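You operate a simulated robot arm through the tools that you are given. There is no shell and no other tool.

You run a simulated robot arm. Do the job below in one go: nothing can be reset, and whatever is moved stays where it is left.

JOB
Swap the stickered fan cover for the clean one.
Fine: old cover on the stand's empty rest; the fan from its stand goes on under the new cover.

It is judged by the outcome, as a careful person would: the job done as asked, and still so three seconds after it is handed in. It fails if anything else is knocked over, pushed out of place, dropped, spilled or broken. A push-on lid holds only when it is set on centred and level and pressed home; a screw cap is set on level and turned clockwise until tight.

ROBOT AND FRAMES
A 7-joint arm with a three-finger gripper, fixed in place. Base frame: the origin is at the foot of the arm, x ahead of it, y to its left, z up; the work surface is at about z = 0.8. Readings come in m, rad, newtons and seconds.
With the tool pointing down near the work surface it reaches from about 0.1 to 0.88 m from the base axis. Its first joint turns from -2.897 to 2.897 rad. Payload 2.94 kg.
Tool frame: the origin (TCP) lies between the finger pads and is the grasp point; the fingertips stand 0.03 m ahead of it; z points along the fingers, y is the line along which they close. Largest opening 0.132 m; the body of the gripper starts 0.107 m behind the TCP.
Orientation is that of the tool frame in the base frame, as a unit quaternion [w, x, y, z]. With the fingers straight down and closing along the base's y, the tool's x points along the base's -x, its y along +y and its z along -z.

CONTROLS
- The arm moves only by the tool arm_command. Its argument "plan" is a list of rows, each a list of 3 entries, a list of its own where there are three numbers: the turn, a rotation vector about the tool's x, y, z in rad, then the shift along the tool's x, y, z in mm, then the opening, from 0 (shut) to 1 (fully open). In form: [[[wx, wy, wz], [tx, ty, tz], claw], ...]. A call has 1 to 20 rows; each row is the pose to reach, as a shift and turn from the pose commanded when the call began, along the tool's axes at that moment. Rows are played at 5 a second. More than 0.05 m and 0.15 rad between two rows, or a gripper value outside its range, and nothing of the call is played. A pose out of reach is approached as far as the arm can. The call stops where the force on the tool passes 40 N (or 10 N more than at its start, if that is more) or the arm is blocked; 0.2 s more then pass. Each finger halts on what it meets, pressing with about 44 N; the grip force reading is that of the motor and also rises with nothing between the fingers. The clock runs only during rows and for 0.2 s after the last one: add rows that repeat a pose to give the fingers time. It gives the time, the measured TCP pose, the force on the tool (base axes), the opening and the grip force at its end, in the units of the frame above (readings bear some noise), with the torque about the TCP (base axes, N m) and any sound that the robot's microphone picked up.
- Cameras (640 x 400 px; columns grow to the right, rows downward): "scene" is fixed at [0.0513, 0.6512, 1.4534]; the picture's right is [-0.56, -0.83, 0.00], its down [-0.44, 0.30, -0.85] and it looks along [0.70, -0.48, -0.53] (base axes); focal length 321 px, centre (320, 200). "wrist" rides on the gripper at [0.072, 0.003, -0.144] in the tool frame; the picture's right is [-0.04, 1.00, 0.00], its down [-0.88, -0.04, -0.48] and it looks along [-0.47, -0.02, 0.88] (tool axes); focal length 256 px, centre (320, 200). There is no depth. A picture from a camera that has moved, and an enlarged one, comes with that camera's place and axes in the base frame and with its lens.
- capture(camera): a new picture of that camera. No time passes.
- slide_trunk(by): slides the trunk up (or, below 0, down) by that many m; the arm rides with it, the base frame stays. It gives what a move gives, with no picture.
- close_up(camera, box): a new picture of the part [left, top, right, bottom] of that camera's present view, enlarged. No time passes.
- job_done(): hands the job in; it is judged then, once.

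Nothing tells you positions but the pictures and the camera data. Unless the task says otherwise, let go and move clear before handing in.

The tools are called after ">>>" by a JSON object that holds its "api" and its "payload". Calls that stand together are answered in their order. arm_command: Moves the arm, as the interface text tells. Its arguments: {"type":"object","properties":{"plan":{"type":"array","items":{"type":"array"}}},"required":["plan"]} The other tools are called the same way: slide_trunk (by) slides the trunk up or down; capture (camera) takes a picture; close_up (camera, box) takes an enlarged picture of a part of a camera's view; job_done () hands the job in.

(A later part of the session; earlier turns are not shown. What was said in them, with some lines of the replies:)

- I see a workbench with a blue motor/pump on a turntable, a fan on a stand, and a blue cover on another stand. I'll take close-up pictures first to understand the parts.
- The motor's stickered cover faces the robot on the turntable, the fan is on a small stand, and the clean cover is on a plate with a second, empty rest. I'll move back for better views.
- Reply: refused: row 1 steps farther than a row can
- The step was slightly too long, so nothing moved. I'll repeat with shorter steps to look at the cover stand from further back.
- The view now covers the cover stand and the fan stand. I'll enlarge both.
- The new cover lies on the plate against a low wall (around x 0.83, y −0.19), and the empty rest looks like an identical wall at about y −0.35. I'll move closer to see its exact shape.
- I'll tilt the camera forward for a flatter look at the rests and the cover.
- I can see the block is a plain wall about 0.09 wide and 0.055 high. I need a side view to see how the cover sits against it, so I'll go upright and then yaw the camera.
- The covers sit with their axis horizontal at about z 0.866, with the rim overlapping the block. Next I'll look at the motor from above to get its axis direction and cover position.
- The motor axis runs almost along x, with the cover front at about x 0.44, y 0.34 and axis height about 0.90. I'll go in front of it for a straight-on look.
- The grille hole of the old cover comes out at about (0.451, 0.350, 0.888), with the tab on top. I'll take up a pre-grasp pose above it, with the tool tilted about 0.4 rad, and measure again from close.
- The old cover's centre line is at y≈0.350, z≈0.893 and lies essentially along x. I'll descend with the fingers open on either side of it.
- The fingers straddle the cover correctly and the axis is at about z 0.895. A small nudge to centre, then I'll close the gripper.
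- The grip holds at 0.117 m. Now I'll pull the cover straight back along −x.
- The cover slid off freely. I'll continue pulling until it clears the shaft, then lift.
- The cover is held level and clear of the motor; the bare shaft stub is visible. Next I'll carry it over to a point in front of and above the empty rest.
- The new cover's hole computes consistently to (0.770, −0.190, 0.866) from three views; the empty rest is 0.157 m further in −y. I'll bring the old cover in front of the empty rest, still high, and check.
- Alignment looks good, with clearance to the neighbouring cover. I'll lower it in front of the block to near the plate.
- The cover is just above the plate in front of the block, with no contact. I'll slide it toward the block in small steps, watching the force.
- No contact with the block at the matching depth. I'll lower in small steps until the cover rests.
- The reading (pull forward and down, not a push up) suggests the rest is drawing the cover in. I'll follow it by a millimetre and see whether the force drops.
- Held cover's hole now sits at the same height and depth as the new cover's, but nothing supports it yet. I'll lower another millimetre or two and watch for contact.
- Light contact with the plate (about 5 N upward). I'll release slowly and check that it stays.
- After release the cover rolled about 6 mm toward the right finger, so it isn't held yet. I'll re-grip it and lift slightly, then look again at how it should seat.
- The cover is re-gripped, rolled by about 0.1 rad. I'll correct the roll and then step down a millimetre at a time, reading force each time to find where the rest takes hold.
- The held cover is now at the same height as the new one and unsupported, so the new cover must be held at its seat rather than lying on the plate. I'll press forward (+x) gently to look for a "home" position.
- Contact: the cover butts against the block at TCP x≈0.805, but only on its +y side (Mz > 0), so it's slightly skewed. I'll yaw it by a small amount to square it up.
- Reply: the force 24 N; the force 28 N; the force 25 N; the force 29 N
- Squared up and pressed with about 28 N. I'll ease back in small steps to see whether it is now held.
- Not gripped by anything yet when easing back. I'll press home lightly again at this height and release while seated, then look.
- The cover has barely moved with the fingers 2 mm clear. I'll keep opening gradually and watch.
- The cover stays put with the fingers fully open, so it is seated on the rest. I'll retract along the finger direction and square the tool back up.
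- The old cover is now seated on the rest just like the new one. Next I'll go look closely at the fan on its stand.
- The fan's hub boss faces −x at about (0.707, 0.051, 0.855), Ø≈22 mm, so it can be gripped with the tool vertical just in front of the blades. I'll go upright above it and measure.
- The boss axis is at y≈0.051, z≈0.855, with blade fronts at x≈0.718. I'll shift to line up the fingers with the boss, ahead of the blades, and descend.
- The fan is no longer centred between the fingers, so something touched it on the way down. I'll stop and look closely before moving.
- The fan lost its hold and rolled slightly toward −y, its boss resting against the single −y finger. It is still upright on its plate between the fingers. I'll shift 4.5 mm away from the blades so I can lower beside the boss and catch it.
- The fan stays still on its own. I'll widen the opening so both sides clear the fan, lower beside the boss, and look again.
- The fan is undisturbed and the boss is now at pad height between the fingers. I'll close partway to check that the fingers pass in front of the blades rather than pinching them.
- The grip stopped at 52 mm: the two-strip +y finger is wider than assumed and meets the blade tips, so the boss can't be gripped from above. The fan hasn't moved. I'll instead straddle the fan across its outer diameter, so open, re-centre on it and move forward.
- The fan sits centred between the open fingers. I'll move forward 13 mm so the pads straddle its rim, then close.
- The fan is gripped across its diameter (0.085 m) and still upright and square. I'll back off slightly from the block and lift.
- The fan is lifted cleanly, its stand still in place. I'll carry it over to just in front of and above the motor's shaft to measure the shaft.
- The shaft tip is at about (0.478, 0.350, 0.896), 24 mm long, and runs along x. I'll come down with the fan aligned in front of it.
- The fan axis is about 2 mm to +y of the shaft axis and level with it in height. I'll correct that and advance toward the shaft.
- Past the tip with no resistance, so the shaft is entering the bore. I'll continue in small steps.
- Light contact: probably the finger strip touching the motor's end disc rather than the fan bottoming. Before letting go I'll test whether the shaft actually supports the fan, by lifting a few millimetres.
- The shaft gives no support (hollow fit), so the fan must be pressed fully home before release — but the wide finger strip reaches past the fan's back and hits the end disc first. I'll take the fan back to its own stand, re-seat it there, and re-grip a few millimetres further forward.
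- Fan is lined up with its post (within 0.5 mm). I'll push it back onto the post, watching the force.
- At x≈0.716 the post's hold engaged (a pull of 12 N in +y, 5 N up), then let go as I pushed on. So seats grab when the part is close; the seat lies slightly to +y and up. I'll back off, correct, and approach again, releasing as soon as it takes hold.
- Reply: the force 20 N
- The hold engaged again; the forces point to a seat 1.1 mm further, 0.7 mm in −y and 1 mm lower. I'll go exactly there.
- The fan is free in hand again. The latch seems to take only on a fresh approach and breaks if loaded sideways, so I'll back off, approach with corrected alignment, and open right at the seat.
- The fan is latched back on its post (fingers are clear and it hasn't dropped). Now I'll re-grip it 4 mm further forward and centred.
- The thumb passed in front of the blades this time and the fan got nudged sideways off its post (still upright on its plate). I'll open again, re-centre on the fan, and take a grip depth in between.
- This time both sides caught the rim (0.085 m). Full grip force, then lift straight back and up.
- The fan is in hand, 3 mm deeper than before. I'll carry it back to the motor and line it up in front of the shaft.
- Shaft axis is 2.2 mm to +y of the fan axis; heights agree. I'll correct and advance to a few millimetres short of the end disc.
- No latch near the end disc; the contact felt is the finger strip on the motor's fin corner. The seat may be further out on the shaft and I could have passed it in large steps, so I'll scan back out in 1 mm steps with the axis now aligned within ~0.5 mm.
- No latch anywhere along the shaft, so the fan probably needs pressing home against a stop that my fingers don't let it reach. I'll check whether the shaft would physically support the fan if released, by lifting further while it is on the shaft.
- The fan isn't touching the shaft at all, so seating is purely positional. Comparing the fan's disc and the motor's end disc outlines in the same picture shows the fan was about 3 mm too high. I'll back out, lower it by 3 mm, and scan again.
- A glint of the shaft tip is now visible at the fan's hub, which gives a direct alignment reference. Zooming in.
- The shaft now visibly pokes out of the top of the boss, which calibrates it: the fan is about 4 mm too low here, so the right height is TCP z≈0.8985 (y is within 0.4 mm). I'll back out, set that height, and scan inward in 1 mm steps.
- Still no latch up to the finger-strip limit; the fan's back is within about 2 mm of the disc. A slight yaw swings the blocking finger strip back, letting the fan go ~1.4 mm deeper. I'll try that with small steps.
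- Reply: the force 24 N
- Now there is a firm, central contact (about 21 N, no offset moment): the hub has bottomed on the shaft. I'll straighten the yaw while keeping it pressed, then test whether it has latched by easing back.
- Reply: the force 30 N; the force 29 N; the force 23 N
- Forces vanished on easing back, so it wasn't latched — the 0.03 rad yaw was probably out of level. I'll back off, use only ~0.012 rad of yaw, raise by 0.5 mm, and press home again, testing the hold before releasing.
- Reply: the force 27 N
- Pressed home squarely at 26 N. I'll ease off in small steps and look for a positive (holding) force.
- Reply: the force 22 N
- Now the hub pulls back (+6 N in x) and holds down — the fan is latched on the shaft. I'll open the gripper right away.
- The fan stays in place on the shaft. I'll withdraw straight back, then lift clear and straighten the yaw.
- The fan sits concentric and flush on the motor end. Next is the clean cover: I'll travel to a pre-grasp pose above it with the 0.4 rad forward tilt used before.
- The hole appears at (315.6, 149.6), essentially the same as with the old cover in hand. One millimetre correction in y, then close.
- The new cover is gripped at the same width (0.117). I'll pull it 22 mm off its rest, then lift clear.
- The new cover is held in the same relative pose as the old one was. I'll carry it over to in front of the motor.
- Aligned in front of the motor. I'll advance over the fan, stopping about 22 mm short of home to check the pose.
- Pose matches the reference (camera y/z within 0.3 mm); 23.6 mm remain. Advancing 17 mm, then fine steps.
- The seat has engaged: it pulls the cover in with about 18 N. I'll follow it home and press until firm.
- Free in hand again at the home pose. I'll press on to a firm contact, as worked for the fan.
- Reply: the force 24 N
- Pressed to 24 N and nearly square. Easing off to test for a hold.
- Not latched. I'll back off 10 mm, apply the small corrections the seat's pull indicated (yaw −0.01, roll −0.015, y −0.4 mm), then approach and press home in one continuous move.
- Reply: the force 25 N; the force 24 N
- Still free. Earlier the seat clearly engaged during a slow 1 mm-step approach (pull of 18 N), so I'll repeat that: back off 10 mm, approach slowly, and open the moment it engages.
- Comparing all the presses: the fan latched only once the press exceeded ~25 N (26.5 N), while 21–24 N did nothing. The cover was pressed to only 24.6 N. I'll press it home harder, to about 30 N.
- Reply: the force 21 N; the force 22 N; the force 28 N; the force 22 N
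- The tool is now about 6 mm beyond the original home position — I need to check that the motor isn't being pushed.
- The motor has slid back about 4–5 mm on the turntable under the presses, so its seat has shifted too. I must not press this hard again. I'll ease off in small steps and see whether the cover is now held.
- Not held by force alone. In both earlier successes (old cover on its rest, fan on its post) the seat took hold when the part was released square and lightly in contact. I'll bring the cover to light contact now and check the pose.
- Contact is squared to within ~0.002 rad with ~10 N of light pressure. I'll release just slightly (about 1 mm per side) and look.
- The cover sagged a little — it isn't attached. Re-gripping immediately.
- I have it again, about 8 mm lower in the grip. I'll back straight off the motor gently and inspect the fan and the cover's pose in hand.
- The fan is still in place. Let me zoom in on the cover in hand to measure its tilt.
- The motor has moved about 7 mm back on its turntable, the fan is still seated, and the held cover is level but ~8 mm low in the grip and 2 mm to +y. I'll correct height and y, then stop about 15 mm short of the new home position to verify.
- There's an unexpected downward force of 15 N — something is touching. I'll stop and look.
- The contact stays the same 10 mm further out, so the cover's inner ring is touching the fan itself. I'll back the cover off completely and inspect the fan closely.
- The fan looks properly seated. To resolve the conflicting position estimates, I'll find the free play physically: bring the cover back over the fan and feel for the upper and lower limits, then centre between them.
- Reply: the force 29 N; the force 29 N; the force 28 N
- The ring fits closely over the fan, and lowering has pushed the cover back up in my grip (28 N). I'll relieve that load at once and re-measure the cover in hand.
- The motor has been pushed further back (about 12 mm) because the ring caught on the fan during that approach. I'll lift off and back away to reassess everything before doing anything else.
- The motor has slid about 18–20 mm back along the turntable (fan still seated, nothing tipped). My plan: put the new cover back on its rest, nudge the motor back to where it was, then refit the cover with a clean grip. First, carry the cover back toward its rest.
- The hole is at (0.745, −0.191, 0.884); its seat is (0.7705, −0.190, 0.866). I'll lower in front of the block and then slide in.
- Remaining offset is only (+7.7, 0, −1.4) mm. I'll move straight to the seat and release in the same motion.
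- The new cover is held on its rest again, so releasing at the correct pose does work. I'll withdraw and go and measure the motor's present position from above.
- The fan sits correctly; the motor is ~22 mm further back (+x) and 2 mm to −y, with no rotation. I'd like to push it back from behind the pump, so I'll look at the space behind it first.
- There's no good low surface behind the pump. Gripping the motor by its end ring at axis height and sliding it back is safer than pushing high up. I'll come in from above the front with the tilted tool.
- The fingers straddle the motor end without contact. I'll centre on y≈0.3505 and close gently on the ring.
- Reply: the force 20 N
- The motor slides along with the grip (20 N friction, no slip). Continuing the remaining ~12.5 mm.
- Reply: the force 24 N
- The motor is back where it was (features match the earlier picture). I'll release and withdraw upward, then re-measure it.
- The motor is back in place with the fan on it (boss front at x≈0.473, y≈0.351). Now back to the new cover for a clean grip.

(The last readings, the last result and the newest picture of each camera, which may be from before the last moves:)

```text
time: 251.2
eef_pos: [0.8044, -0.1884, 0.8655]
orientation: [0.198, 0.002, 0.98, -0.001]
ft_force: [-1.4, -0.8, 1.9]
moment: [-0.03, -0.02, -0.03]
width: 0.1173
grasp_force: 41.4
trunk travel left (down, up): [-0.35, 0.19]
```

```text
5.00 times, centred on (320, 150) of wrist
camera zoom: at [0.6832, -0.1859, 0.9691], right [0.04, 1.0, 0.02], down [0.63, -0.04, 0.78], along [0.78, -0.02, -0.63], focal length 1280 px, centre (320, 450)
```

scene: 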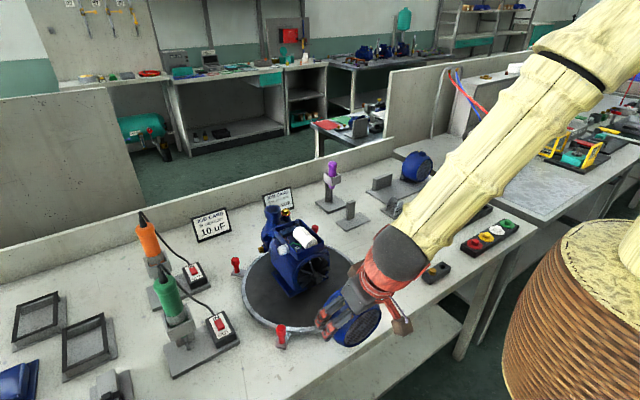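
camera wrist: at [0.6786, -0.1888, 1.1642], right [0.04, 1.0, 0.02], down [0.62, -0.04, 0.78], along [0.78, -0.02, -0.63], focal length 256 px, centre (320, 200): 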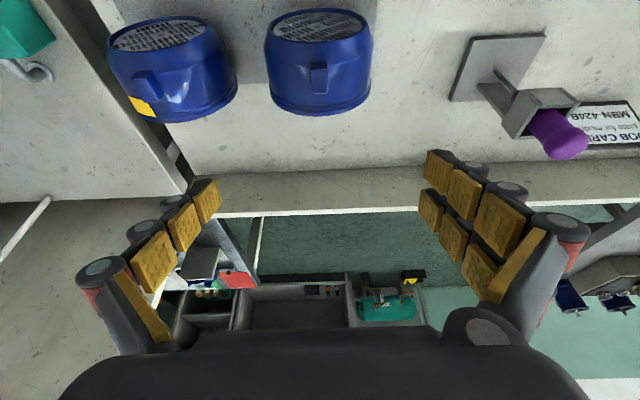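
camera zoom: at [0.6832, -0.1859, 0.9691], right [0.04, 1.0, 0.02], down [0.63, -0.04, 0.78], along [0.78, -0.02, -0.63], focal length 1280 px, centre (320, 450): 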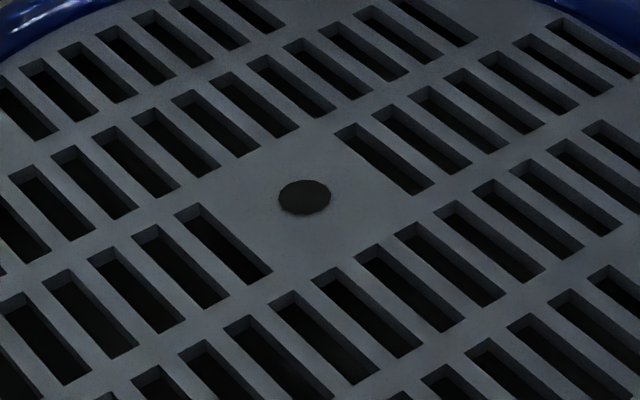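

A clean grip (hole at the same reference pixel, almost no torque). Pulling it off its rest and lifting, as before.

>>> {"api": "arm_command", "payload": {"plan": [[[0, 0, 0], [4.6, 0, -1.95], 0], [[0, 0, 0], [9.2, 0, -3.9], 0], [[0, 0, 0], [13.8, 0, -5.8], 0], [[0, 0, 0], [20.3, 0, -8.6], 0], [[0, 0, 0], [12.5, 0, -27], 0], [[0, 0, 0], [0.8, 0, -54.6], 0], [[0, 0, 0], [-14.7, 0, -91.5], 0], [[0, 0, 0], [-30.3, 0, -128], 0], [[0, 0, 0], [-46, 0, -165], 0], [[0, 0, 0], [-46, 0, -165], 0]]}}

>>> {"api": "arm_command", "payload": {"plan": [[[0, 0, 0], [10, 15, -15], 0], [[0, 0, 0], [31, 46, -27], 0], [[0, 0, 0], [54, 79, -38], 0], [[0, 0, 0], [77, 112, -48], 0], [[0, 0, 0], [100, 145, -59], 0], [[0, 0, 0], [123, 178, -70], 0], [[0, 0, 0], [146, 211, -81], 0], [[0, 0, 0], [169, 244, -92], 0], [[0, 0, 0], [192, 277, -103], 0], [[0, 0, 0], [215, 310, -114], 0], [[0, 0, 0], [238, 343, -125], 0], [[0, 0, 0], [261, 376, -136], 0], [[0, 0, 0], [284, 410, -147], 0], [[0, 0, 0], [307, 444, -158], 0], [[0, 0, 0], [330, 478, -169], 0], [[0, 0, 0], [350, 510, -179], 0], [[0, 0, 0], [369, 538, -188.5], 0], [[0, 0, 0], [369, 538, -188.5], 0]]}}

>>> {"api": "capture", "payload": {"camera": "wrist"}}

>>> {"api": "close_up", "payload": {"camera": "wrist", "box": [280, 110, 360, 190]}}

```text
time: 253.4
eef_pos: [0.7841, -0.1869, 1.0348]
orientation: [0.197, 0.0, 0.98, 0.0]
ft_force: [-0.5, -0.7, -1.6]
moment: [-0.03, 0.0, 0.0]
width: 0.1171
grasp_force: 43.4
trunk travel left (down, up): [-0.35, 0.19]
```

```text
time: 257.2
eef_pos: [0.3719, 0.3487, 1.0664]
orientation: [0.198, 0.001, 0.98, -0.001]
ft_force: [0.3, -0.1, -1.9]
moment: [0.0, -0.02, -0.02]
width: 0.1174
grasp_force: 44.0
trunk travel left (down, up): [-0.35, 0.19]
```

```text
taken
camera wrist: at [0.2514, 0.3533, 1.1703], right [0.04, 1.0, 0.02], down [0.62, -0.04, 0.78], along [0.78, -0.02, -0.63], focal length 256 px, centre (320, 200)
```

wrist: 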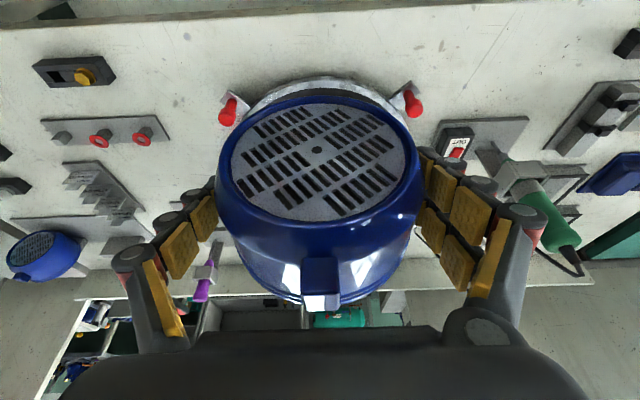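

```text
5.00 times, centred on (320, 150) of wrist
camera zoom: at [0.2514, 0.3533, 1.1703], right [0.04, 1.0, 0.02], down [0.62, -0.04, 0.78], along [0.78, -0.02, -0.63], focal length 1280 px, centre (320, 450)
```

zoom: 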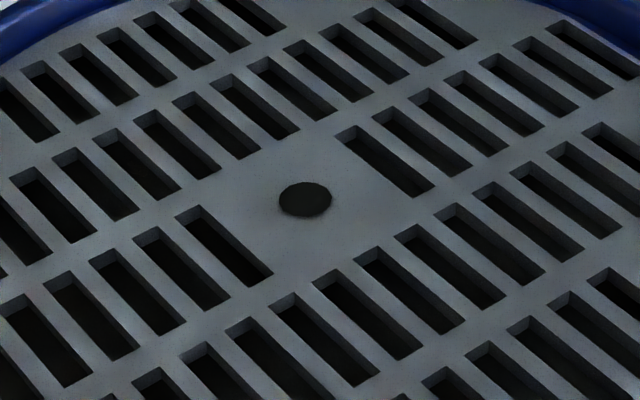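

In front of the motor again. Lowering to the seat height.

>>> {"api": "arm_command", "payload": {"plan": [[[0, 0, 0], [13, 0, 31], 0], [[0, 0, 0], [27, 0, 64], 0], [[0, 0, 0], [41, 0, 97], 0], [[0, 0, 0], [54, 0, 128], 0], [[0, 0, 0], [63, 0, 149], 0], [[0, 0, 0], [66.8, -0.3, 158.2], 0], [[0, 0, 0], [66.8, -0.3, 158.2], 0]]}}

>>> {"api": "arm_command", "payload": {"plan": [[[0, 0, 0], [-16, 0, 6.7], 0], [[0, 0, 0], [-32, 0, 13.5], 0], [[0, 0, 0], [-48, 0, 20.2], 0], [[0, 0, 0], [-62, 0, 26.2], 0], [[0, 0, 0], [-62, 0, 26.2], 0]]}}

>>> {"api": "capture", "payload": {"camera": "wrist"}}

```text
time: 258.8
eef_pos: [0.372, 0.3518, 0.8946]
orientation: [0.199, 0.001, 0.98, 0.0]
ft_force: [-0.8, 0.2, -0.3]
moment: [0.0, 0.0, 0.01]
width: 0.1173
grasp_force: 43.9
trunk travel left (down, up): [-0.35, 0.19]
```

```text
time: 260.0
eef_pos: [0.4395, 0.3511, 0.8922]
orientation: [0.199, 0.001, 0.98, 0.0]
ft_force: [-0.3, 0.3, -1.6]
moment: [-0.01, 0.01, 0.0]
width: 0.1171
grasp_force: 43.9
trunk travel left (down, up): [-0.35, 0.19]
```

```text
taken
camera wrist: at [0.319, 0.3544, 0.9975], right [0.04, 1.0, 0.02], down [0.62, -0.04, 0.78], along [0.78, -0.02, -0.63], focal length 256 px, centre (320, 200)
```

wrist: 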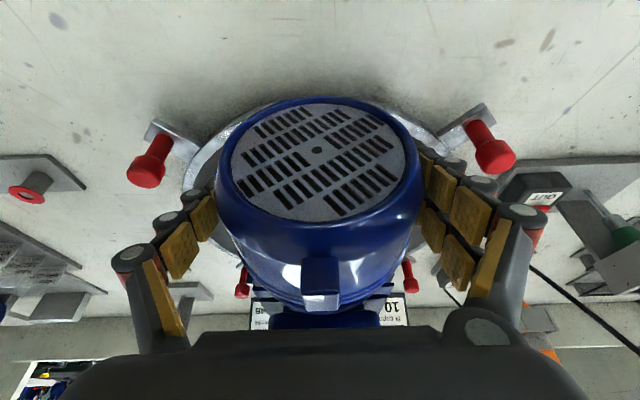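

>>> {"api": "arm_command", "payload": {"plan": [[[0, 0, 0], [-0.4, -1.5, -0.92], 0], [[0, 0, 0], [-7, -1.5, 1.9], 0], [[0, 0, 0], [-14, -1.5, 4.8], 0], [[0, 0, 0], [-17, -1.5, 6.1], 0], [[0, 0, 0], [-17, -1.5, 6.1], 0]]}}

>>> {"api": "close_up", "payload": {"camera": "wrist", "box": [280, 110, 360, 190]}}

```text
time: 261.2
eef_pos: [0.4577, 0.3514, 0.8952]
orientation: [0.199, 0.001, 0.98, 0.0]
ft_force: [-0.4, -4.4, 0.0]
moment: [-0.02, -0.07, -0.23]
width: 0.117
grasp_force: 44.2
trunk travel left (down, up): [-0.35, 0.19]
```

```text
5.00 times, centred on (320, 150) of wrist
camera zoom: at [0.3357, 0.354, 0.9991], right [0.04, 1.0, 0.02], down [0.62, -0.04, 0.78], along [0.78, -0.02, -0.63], focal length 1280 px, centre (320, 450)
```

zoom: 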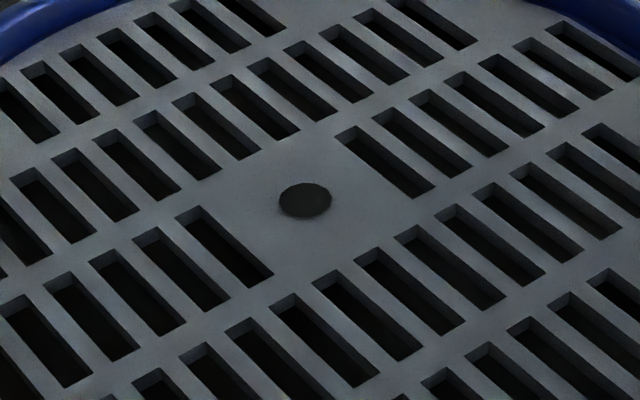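

A light sideways touch (−4.4 N in y): the cover is slightly too far to +y. Adjusting.

>>> {"api": "arm_command", "payload": {"plan": [[[0, 0, 0], [0, -1.0, 0], 0], [[0, 0, 0], [0, -1.0, 0], 0]]}}

>>> {"api": "arm_command", "payload": {"plan": [[[0, 0, 0], [0, -1.0, 0], 0], [[0, 0, 0], [0, -1.0, 0], 0]]}}

```text
time: 261.8
eef_pos: [0.4567, 0.35, 0.895]
orientation: [0.199, 0.001, 0.98, -0.001]
ft_force: [1.2, -0.4, -2.7]
moment: [-0.03, -0.01, -0.12]
width: 0.1172
grasp_force: 44.2
trunk travel left (down, up): [-0.35, 0.19]
```

```text
time: 262.4
eef_pos: [0.4562, 0.3495, 0.894]
orientation: [0.198, 0.001, 0.98, 0.0]
ft_force: [-0.5, 2.2, -3.8]
moment: [0.02, 0.0, 0.11]
width: 0.117
grasp_force: 43.8
trunk travel left (down, up): [-0.35, 0.19]
```

>>> {"api": "arm_command", "payload": {"plan": [[[0, 0, 0], [0.2, 0.7, 0.4], 0], [[0, 0, 0], [0.2, 0.7, 0.4], 0]]}}

>>> {"api": "arm_command", "payload": {"plan": [[[0, 0, 0], [-2.8, 0, 1.2], 0], [[0, 0, 0], [-5.5, 0, 2.3], 0], [[0, 0, 0], [-5.5, 0, 2.3], 0]]}}

>>> {"api": "capture", "payload": {"camera": "wrist"}}

```text
time: 263.0
eef_pos: [0.4558, 0.3499, 0.8955]
orientation: [0.198, 0.001, 0.98, 0.0]
ft_force: [0.0, -0.6, 4.9]
moment: [-0.05, -0.13, -0.02]
width: 0.1173
grasp_force: 43.9
trunk travel left (down, up): [-0.35, 0.19]
```

```text
time: 263.8
eef_pos: [0.4618, 0.3504, 0.8944]
orientation: [0.198, 0.001, 0.98, 0.0]
ft_force: [-0.5, 2.7, 3.3]
moment: [-0.01, -0.12, 0.04]
width: 0.117
grasp_force: 44.4
trunk travel left (down, up): [-0.35, 0.19]
```

```text
taken
camera wrist: at [0.3408, 0.3528, 0.999], right [0.04, 1.0, 0.02], down [0.62, -0.04, 0.78], along [0.78, -0.02, -0.63], focal length 256 px, centre (320, 200)
```

wrist: 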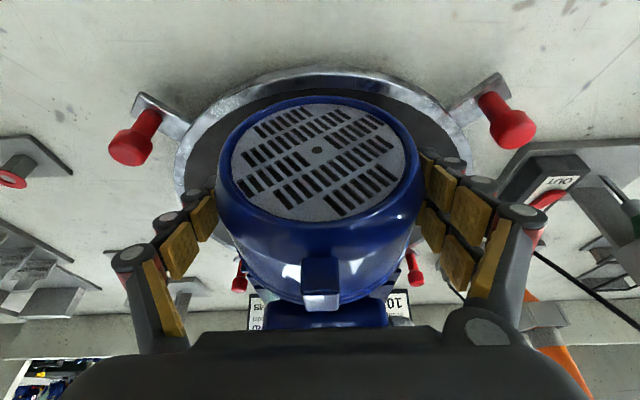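

The fan closely guides the cover (tight fit), so I can centre on near-zero side force. Small correction, then continue in 3 mm steps.

>>> {"api": "arm_command", "payload": {"plan": [[[0, 0, 0], [-0.1, 0.5, -0.2], 0], [[0, 0, 0], [-2.9, 0.5, 1.0], 0], [[0, 0, 0], [-2.9, 0.5, 1.0], 0]]}}

>>> {"api": "arm_command", "payload": {"plan": [[[0, 0, 0], [-2.8, 0, 1.2], 0], [[0, 0, 0], [-2.8, 0, 1.2], 0]]}}

>>> {"api": "arm_command", "payload": {"plan": [[[0, 0, 0], [-2.3, 0, 1.0], 0], [[0, 0, 0], [-2.3, 0, 1.0], 0]]}}

>>> {"api": "close_up", "payload": {"camera": "wrist", "box": [280, 110, 360, 190]}}

```text
time: 264.6
eef_pos: [0.4663, 0.3496, 0.8949]
orientation: [0.198, 0.001, 0.98, 0.0]
ft_force: [0.7, 0.3, -0.2]
moment: [-0.01, -0.07, -0.01]
width: 0.1173
grasp_force: 44.0
trunk travel left (down, up): [-0.35, 0.19]
```

```text
time: 265.2
eef_pos: [0.4692, 0.3509, 0.8959]
orientation: [0.198, 0.0, 0.98, 0.0]
ft_force: [0.3, -0.5, 4.0]
moment: [-0.01, -0.1, -0.07]
width: 0.1173
grasp_force: 44.3
trunk travel left (down, up): [-0.35, 0.19]
```

```text
time: 265.8
eef_pos: [0.4713, 0.3496, 0.8953]
orientation: [0.198, 0.001, 0.98, 0.0]
ft_force: [-0.3, -0.7, 3.7]
moment: [-0.04, -0.12, -0.05]
width: 0.1173
grasp_force: 44.3
trunk travel left (down, up): [-0.35, 0.19]
```

```text
5.00 times, centred on (320, 150) of wrist
camera zoom: at [0.3492, 0.3531, 0.9989], right [0.04, 1.0, 0.02], down [0.62, -0.04, 0.78], along [0.78, -0.02, -0.63], focal length 1280 px, centre (320, 450)
```

zoom: 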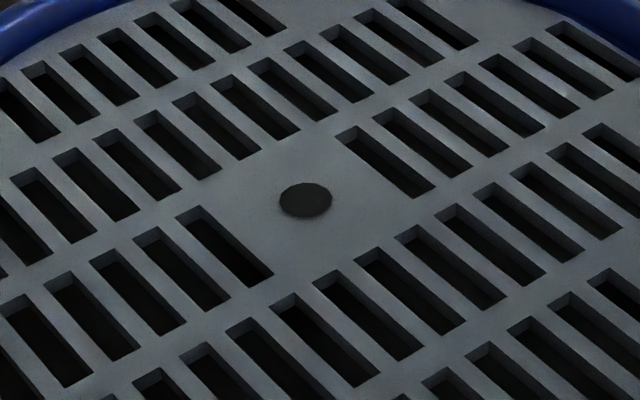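

>>> {"api": "arm_command", "payload": {"plan": [[[0, 0, 0], [-1.0, 0, 0.2], 0], [[0, 0, 0], [-1.9, 0, 0.6], 0]]}}

>>> {"api": "arm_command", "payload": {"plan": [[[0, 0, 0], [-0.95, 0, 0.4], 0], [[0, 0, 0], [-0.95, 0, 0.4], 0]]}}

>>> {"api": "arm_command", "payload": {"plan": [[[0, 0, 0], [-0.95, 0, 0.4], 0], [[0, 0, 0], [-0.95, 0, 0.4], 0]]}}

```text
time: 266.4
eef_pos: [0.473, 0.3503, 0.8948]
orientation: [0.199, 0.001, 0.98, 0.0]
ft_force: [0.1, 1.4, 1.6]
moment: [0.0, -0.08, 0.0]
width: 0.1172
grasp_force: 44.0
trunk travel left (down, up): [-0.35, 0.19]
```

```text
time: 267.0
eef_pos: [0.476, 0.35, 0.8962]
orientation: [0.199, 0.001, 0.98, 0.0]
ft_force: [1.0, 2.7, 0.5]
moment: [-0.04, -0.09, 0.1]
width: 0.1171
grasp_force: 43.9
trunk travel left (down, up): [-0.35, 0.19]
```

```text
time: 267.6
eef_pos: [0.4746, 0.3508, 0.8956]
orientation: [0.198, 0.0, 0.98, 0.0]
ft_force: [0.5, 3.3, 0.9]
moment: [-0.06, -0.09, 0.1]
width: 0.1172
grasp_force: 44.1
trunk travel left (down, up): [-0.35, 0.19]
```

>>> {"api": "arm_command", "payload": {"plan": [[[0, 0, 0], [-0.95, -0.3, 0.4], 0], [[0, 0, 0], [-0.95, -0.3, 0.4], 0]]}}

```text
time: 268.2
eef_pos: [0.4751, 0.3488, 0.8957]
orientation: [0.198, 0.001, 0.98, 0.0]
ft_force: [0.6, 4.4, -3.6]
moment: [0.01, 0.04, 0.15]
width: 0.1171
grasp_force: 44.5
trunk travel left (down, up): [-0.35, 0.19]
```

>>> {"api": "arm_command", "payload": {"plan": [[[0, 0, 0], [-0.85, 0.8, 0.5], 0], [[0, 0, 0], [-0.85, 0.8, 0.5], 0]]}}

```text
time: 268.8
eef_pos: [0.478, 0.3498, 0.8943]
orientation: [0.199, 0.001, 0.98, -0.001]
ft_force: [15.2, 3.3, -8.5]
moment: [-0.66, 0.05, 0.26]
width: 0.1169
grasp_force: 44.0
trunk travel left (down, up): [-0.35, 0.19]
```

The seat has engaged (pull of 15 N inward). Opening the gripper right now without moving.

>>> {"api": "arm_command", "payload": {"plan": [[[0, 0, 0], [0, 0, 0], 0.92], [[0, 0, 0], [0, 0, 0], 0.95]]}}

>>> {"api": "capture", "payload": {"camera": "wrist"}}

>>> {"api": "close_up", "payload": {"camera": "wrist", "box": [280, 110, 360, 190]}}

>>> {"api": "close_up", "payload": {"camera": "scene", "box": [270, 220, 360, 310]}}

```text
time: 269.4
eef_pos: [0.4759, 0.3505, 0.8949]
orientation: [0.198, 0.001, 0.98, 0.0]
ft_force: [-0.3, -1.1, 0.8]
moment: [0.0, 0.02, -0.02]
width: 0.1255
grasp_force: 0.1
trunk travel left (down, up): [-0.35, 0.19]
```

```text
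taken
camera wrist: at [0.3554, 0.3526, 0.9995], right [0.04, 1.0, 0.02], down [0.62, -0.04, 0.78], along [0.78, -0.02, -0.63], focal length 256 px, centre (320, 200)
```

wrist: 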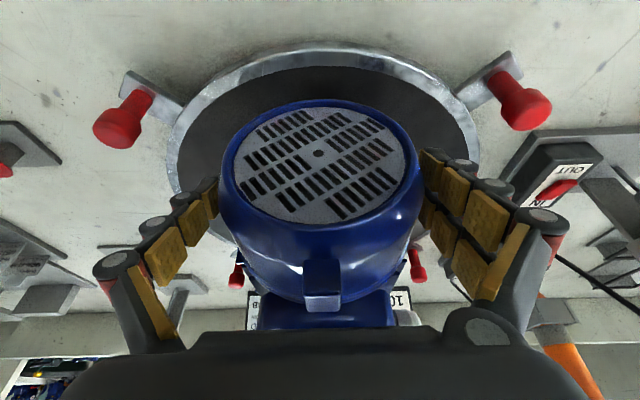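

```text
5.00 times, centred on (320, 150) of wrist
camera zoom: at [0.3554, 0.3526, 0.9995], right [0.04, 1.0, 0.02], down [0.62, -0.04, 0.78], along [0.78, -0.02, -0.63], focal length 1280 px, centre (320, 450)
```

zoom: 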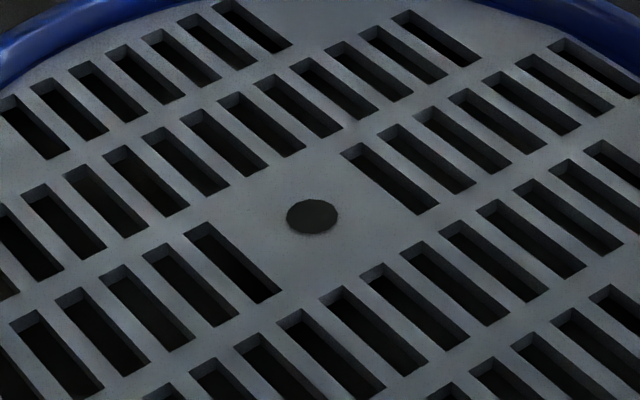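

```text
4.44 times, centred on (315, 265) of scene
camera zoom: at [0.0513, 0.6512, 1.4534], right [-0.56, -0.83, 0.0], down [-0.44, 0.3, -0.85], along [0.7, -0.48, -0.53], focal length 1425 px, centre (342, -89)
```

zoom: 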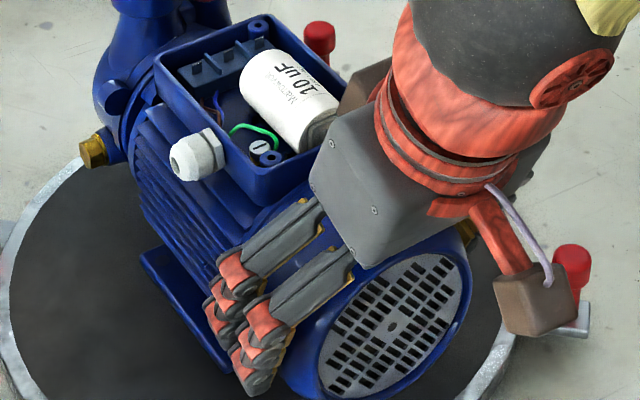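

The cover was drawn the last 2 mm home and stays there with the fingers open. I'll open fully and withdraw along the finger direction.

>>> {"api": "arm_command", "payload": {"plan": [[[0, 0, 0], [0, 0, 0], 1], [[0, 0, 0], [0, 0, 0], 1], [[0, 0, 0], [0, 0, -20], 1], [[0, 0, 0], [0, 0, -50], 1], [[0, 0, 0], [0, 0, -90], 1], [[0, 0, 0], [0, 0, -130], 1], [[0, 0, 0], [0, 0, -165], 1], [[0, 0, 0], [0, 0, -165], 1]]}}

>>> {"api": "capture", "payload": {"camera": "wrist"}}

>>> {"api": "close_up", "payload": {"camera": "wrist", "box": [240, 20, 400, 150]}}

>>> {"api": "close_up", "payload": {"camera": "scene", "box": [270, 220, 360, 310]}}

```text
time: 271.2
eef_pos: [0.4108, 0.3501, 1.045]
orientation: [0.197, 0.001, 0.98, 0.0]
ft_force: [-0.3, 0.3, -0.3]
moment: [0.0, 0.0, -0.04]
width: 0.1319
grasp_force: 0.1
trunk travel left (down, up): [-0.35, 0.19]
```

```text
taken
camera wrist: at [0.29, 0.3537, 1.1498], right [0.04, 1.0, 0.02], down [0.63, -0.04, 0.78], along [0.78, -0.02, -0.63], focal length 256 px, centre (320, 200)
```

wrist: 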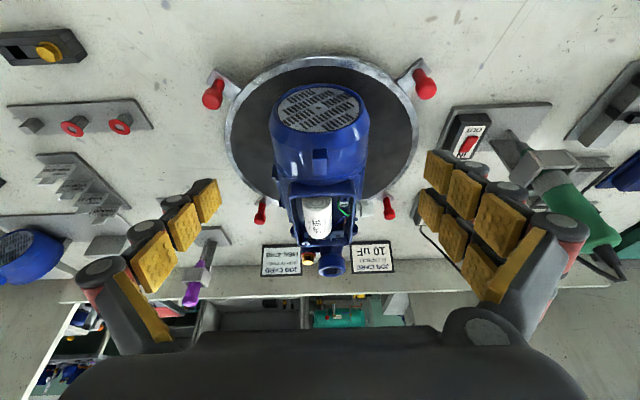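

```text
3.08 times, centred on (320, 85) of wrist
camera zoom: at [0.29, 0.3537, 1.1498], right [0.04, 1.0, 0.02], down [0.63, -0.04, 0.78], along [0.78, -0.02, -0.63], focal length 788 px, centre (320, 554)
```

zoom: 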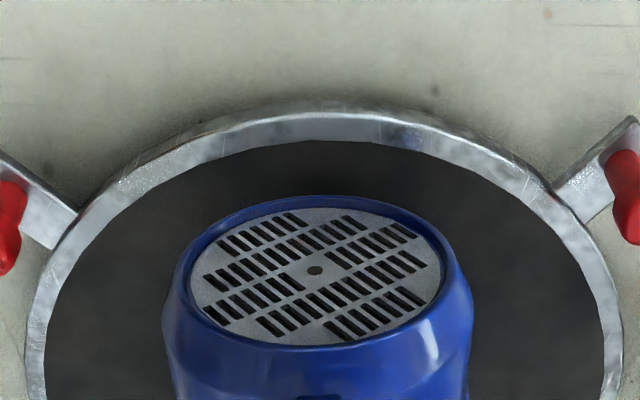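

```text
4.44 times, centred on (315, 265) of scene
camera zoom: at [0.0513, 0.6512, 1.4534], right [-0.56, -0.83, 0.0], down [-0.44, 0.3, -0.85], along [0.7, -0.48, -0.53], focal length 1425 px, centre (342, -89)
```

zoom: 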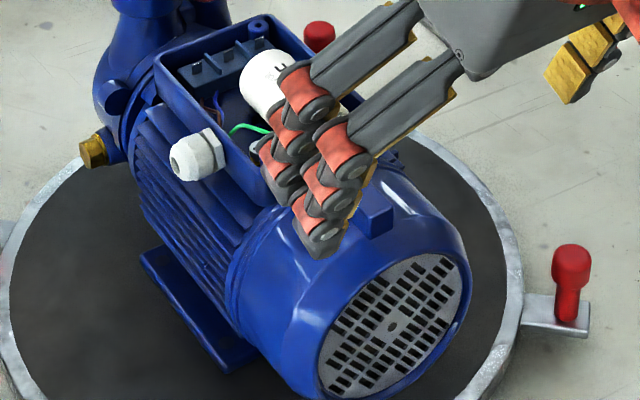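

The new cover is on the motor with its centre at (0.446, 0.350), matching the original mounting. I'll move the arm well clear and check the whole scene.

>>> {"api": "arm_command", "payload": {"plan": [[[0, 0, 0], [8, 0, -35], 1], [[0, 0, 0], [16, -20, -70], 1], [[0, 0.05, 0], [20, -55, -95], 1], [[0, 0.1, 0], [20, -95, -110], 1], [[0, 0.15, 0], [20, -135, -120], 1], [[0, 0.2, 0], [20, -175, -125], 1], [[0, 0.25, 0], [20, -215, -130], 1], [[0, 0.3, 0], [20, -255, -130], 1], [[0, 0.35, 0], [20, -295, -130], 1], [[0, 0.4, 0], [20, -330, -130], 1], [[0, 0.4, 0], [20, -330, -130], 1]]}}

>>> {"api": "capture", "payload": {"camera": "scene"}}

>>> {"api": "close_up", "payload": {"camera": "scene", "box": [255, 210, 375, 330]}}

>>> {"api": "close_up", "payload": {"camera": "scene", "box": [320, 140, 450, 240]}}

```text
time: 273.6
eef_pos: [0.3442, 0.0184, 1.1574]
orientation: [-0.001, 0.001, 1.0, 0.0]
ft_force: [0.2, 0.5, 0.0]
moment: [0.02, -0.01, 0.01]
width: 0.1321
grasp_force: 0.1
trunk travel left (down, up): [-0.35, 0.19]
```

```text
taken
```

scene: 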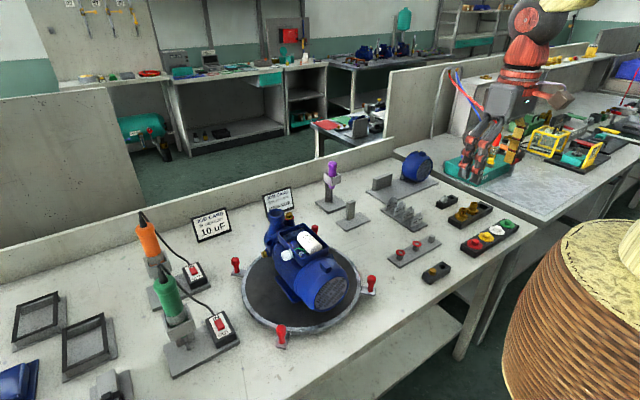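

```text
3.33 times, centred on (315, 270) of scene
camera zoom: at [0.0513, 0.6512, 1.4534], right [-0.56, -0.83, 0.0], down [-0.44, 0.3, -0.85], along [0.7, -0.48, -0.53], focal length 1069 px, centre (337, -33)
```

zoom: 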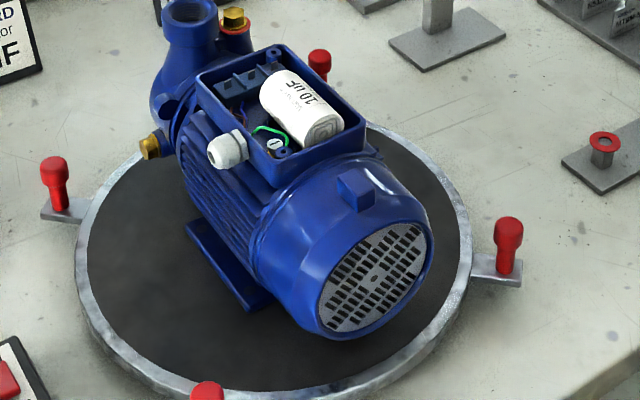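

```text
4.00 times, centred on (385, 190) of scene
camera zoom: at [0.0513, 0.6512, 1.4534], right [-0.56, -0.83, 0.0], down [-0.44, 0.3, -0.85], along [0.7, -0.48, -0.53], focal length 1282 px, centre (60, 240)
```

zoom: 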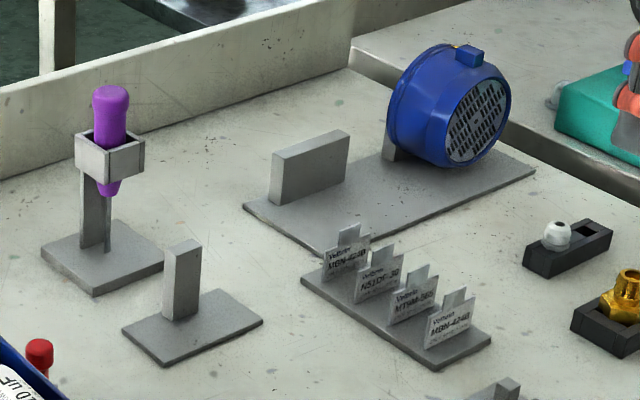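

Everything is in order: the clean cover is on the motor over the fan, and the motor is back at its original spot. The stickered cover sits on the formerly empty rest, and nothing else has moved. The gripper is empty and clear, so I'm handing in.

>>> {"api": "job_done", "payload": {}}

```text
The job is handed in.
```

The job is handed in. The clean cover is on the motor with the fan under it, and the stickered cover is on the stand's formerly empty rest.

- **New cover:** after I opened the gripper, its seat pulled it the last 2 mm home. Its centre is within 2 mm of where the old cover's was. I did not press it home by hand after letting go.
- **Fan:** it latched onto the shaft when I pressed it home, and it looked centred before the cover went on. I could not see it once the cover was fitted.
- **Old cover:** it stayed put on its rest after I let go.
- **Motor was pushed:** pressing on the parts slid the motor about 22 mm back on its turntable. I gripped it by its end ring and slid it back. In the camera pictures it is within about 1 mm of where it had been before that.
- **Fan was nudged:** while I was picking the fan up, the fingers knocked it off its post twice. It stayed upright on its base plate both times.
- **New cover sagged once:** on an early try it dropped about 8 mm when I let go. I gripped it again, put it back on its rest and refitted it.

In the last pictures nothing else looks knocked over, moved or broken.
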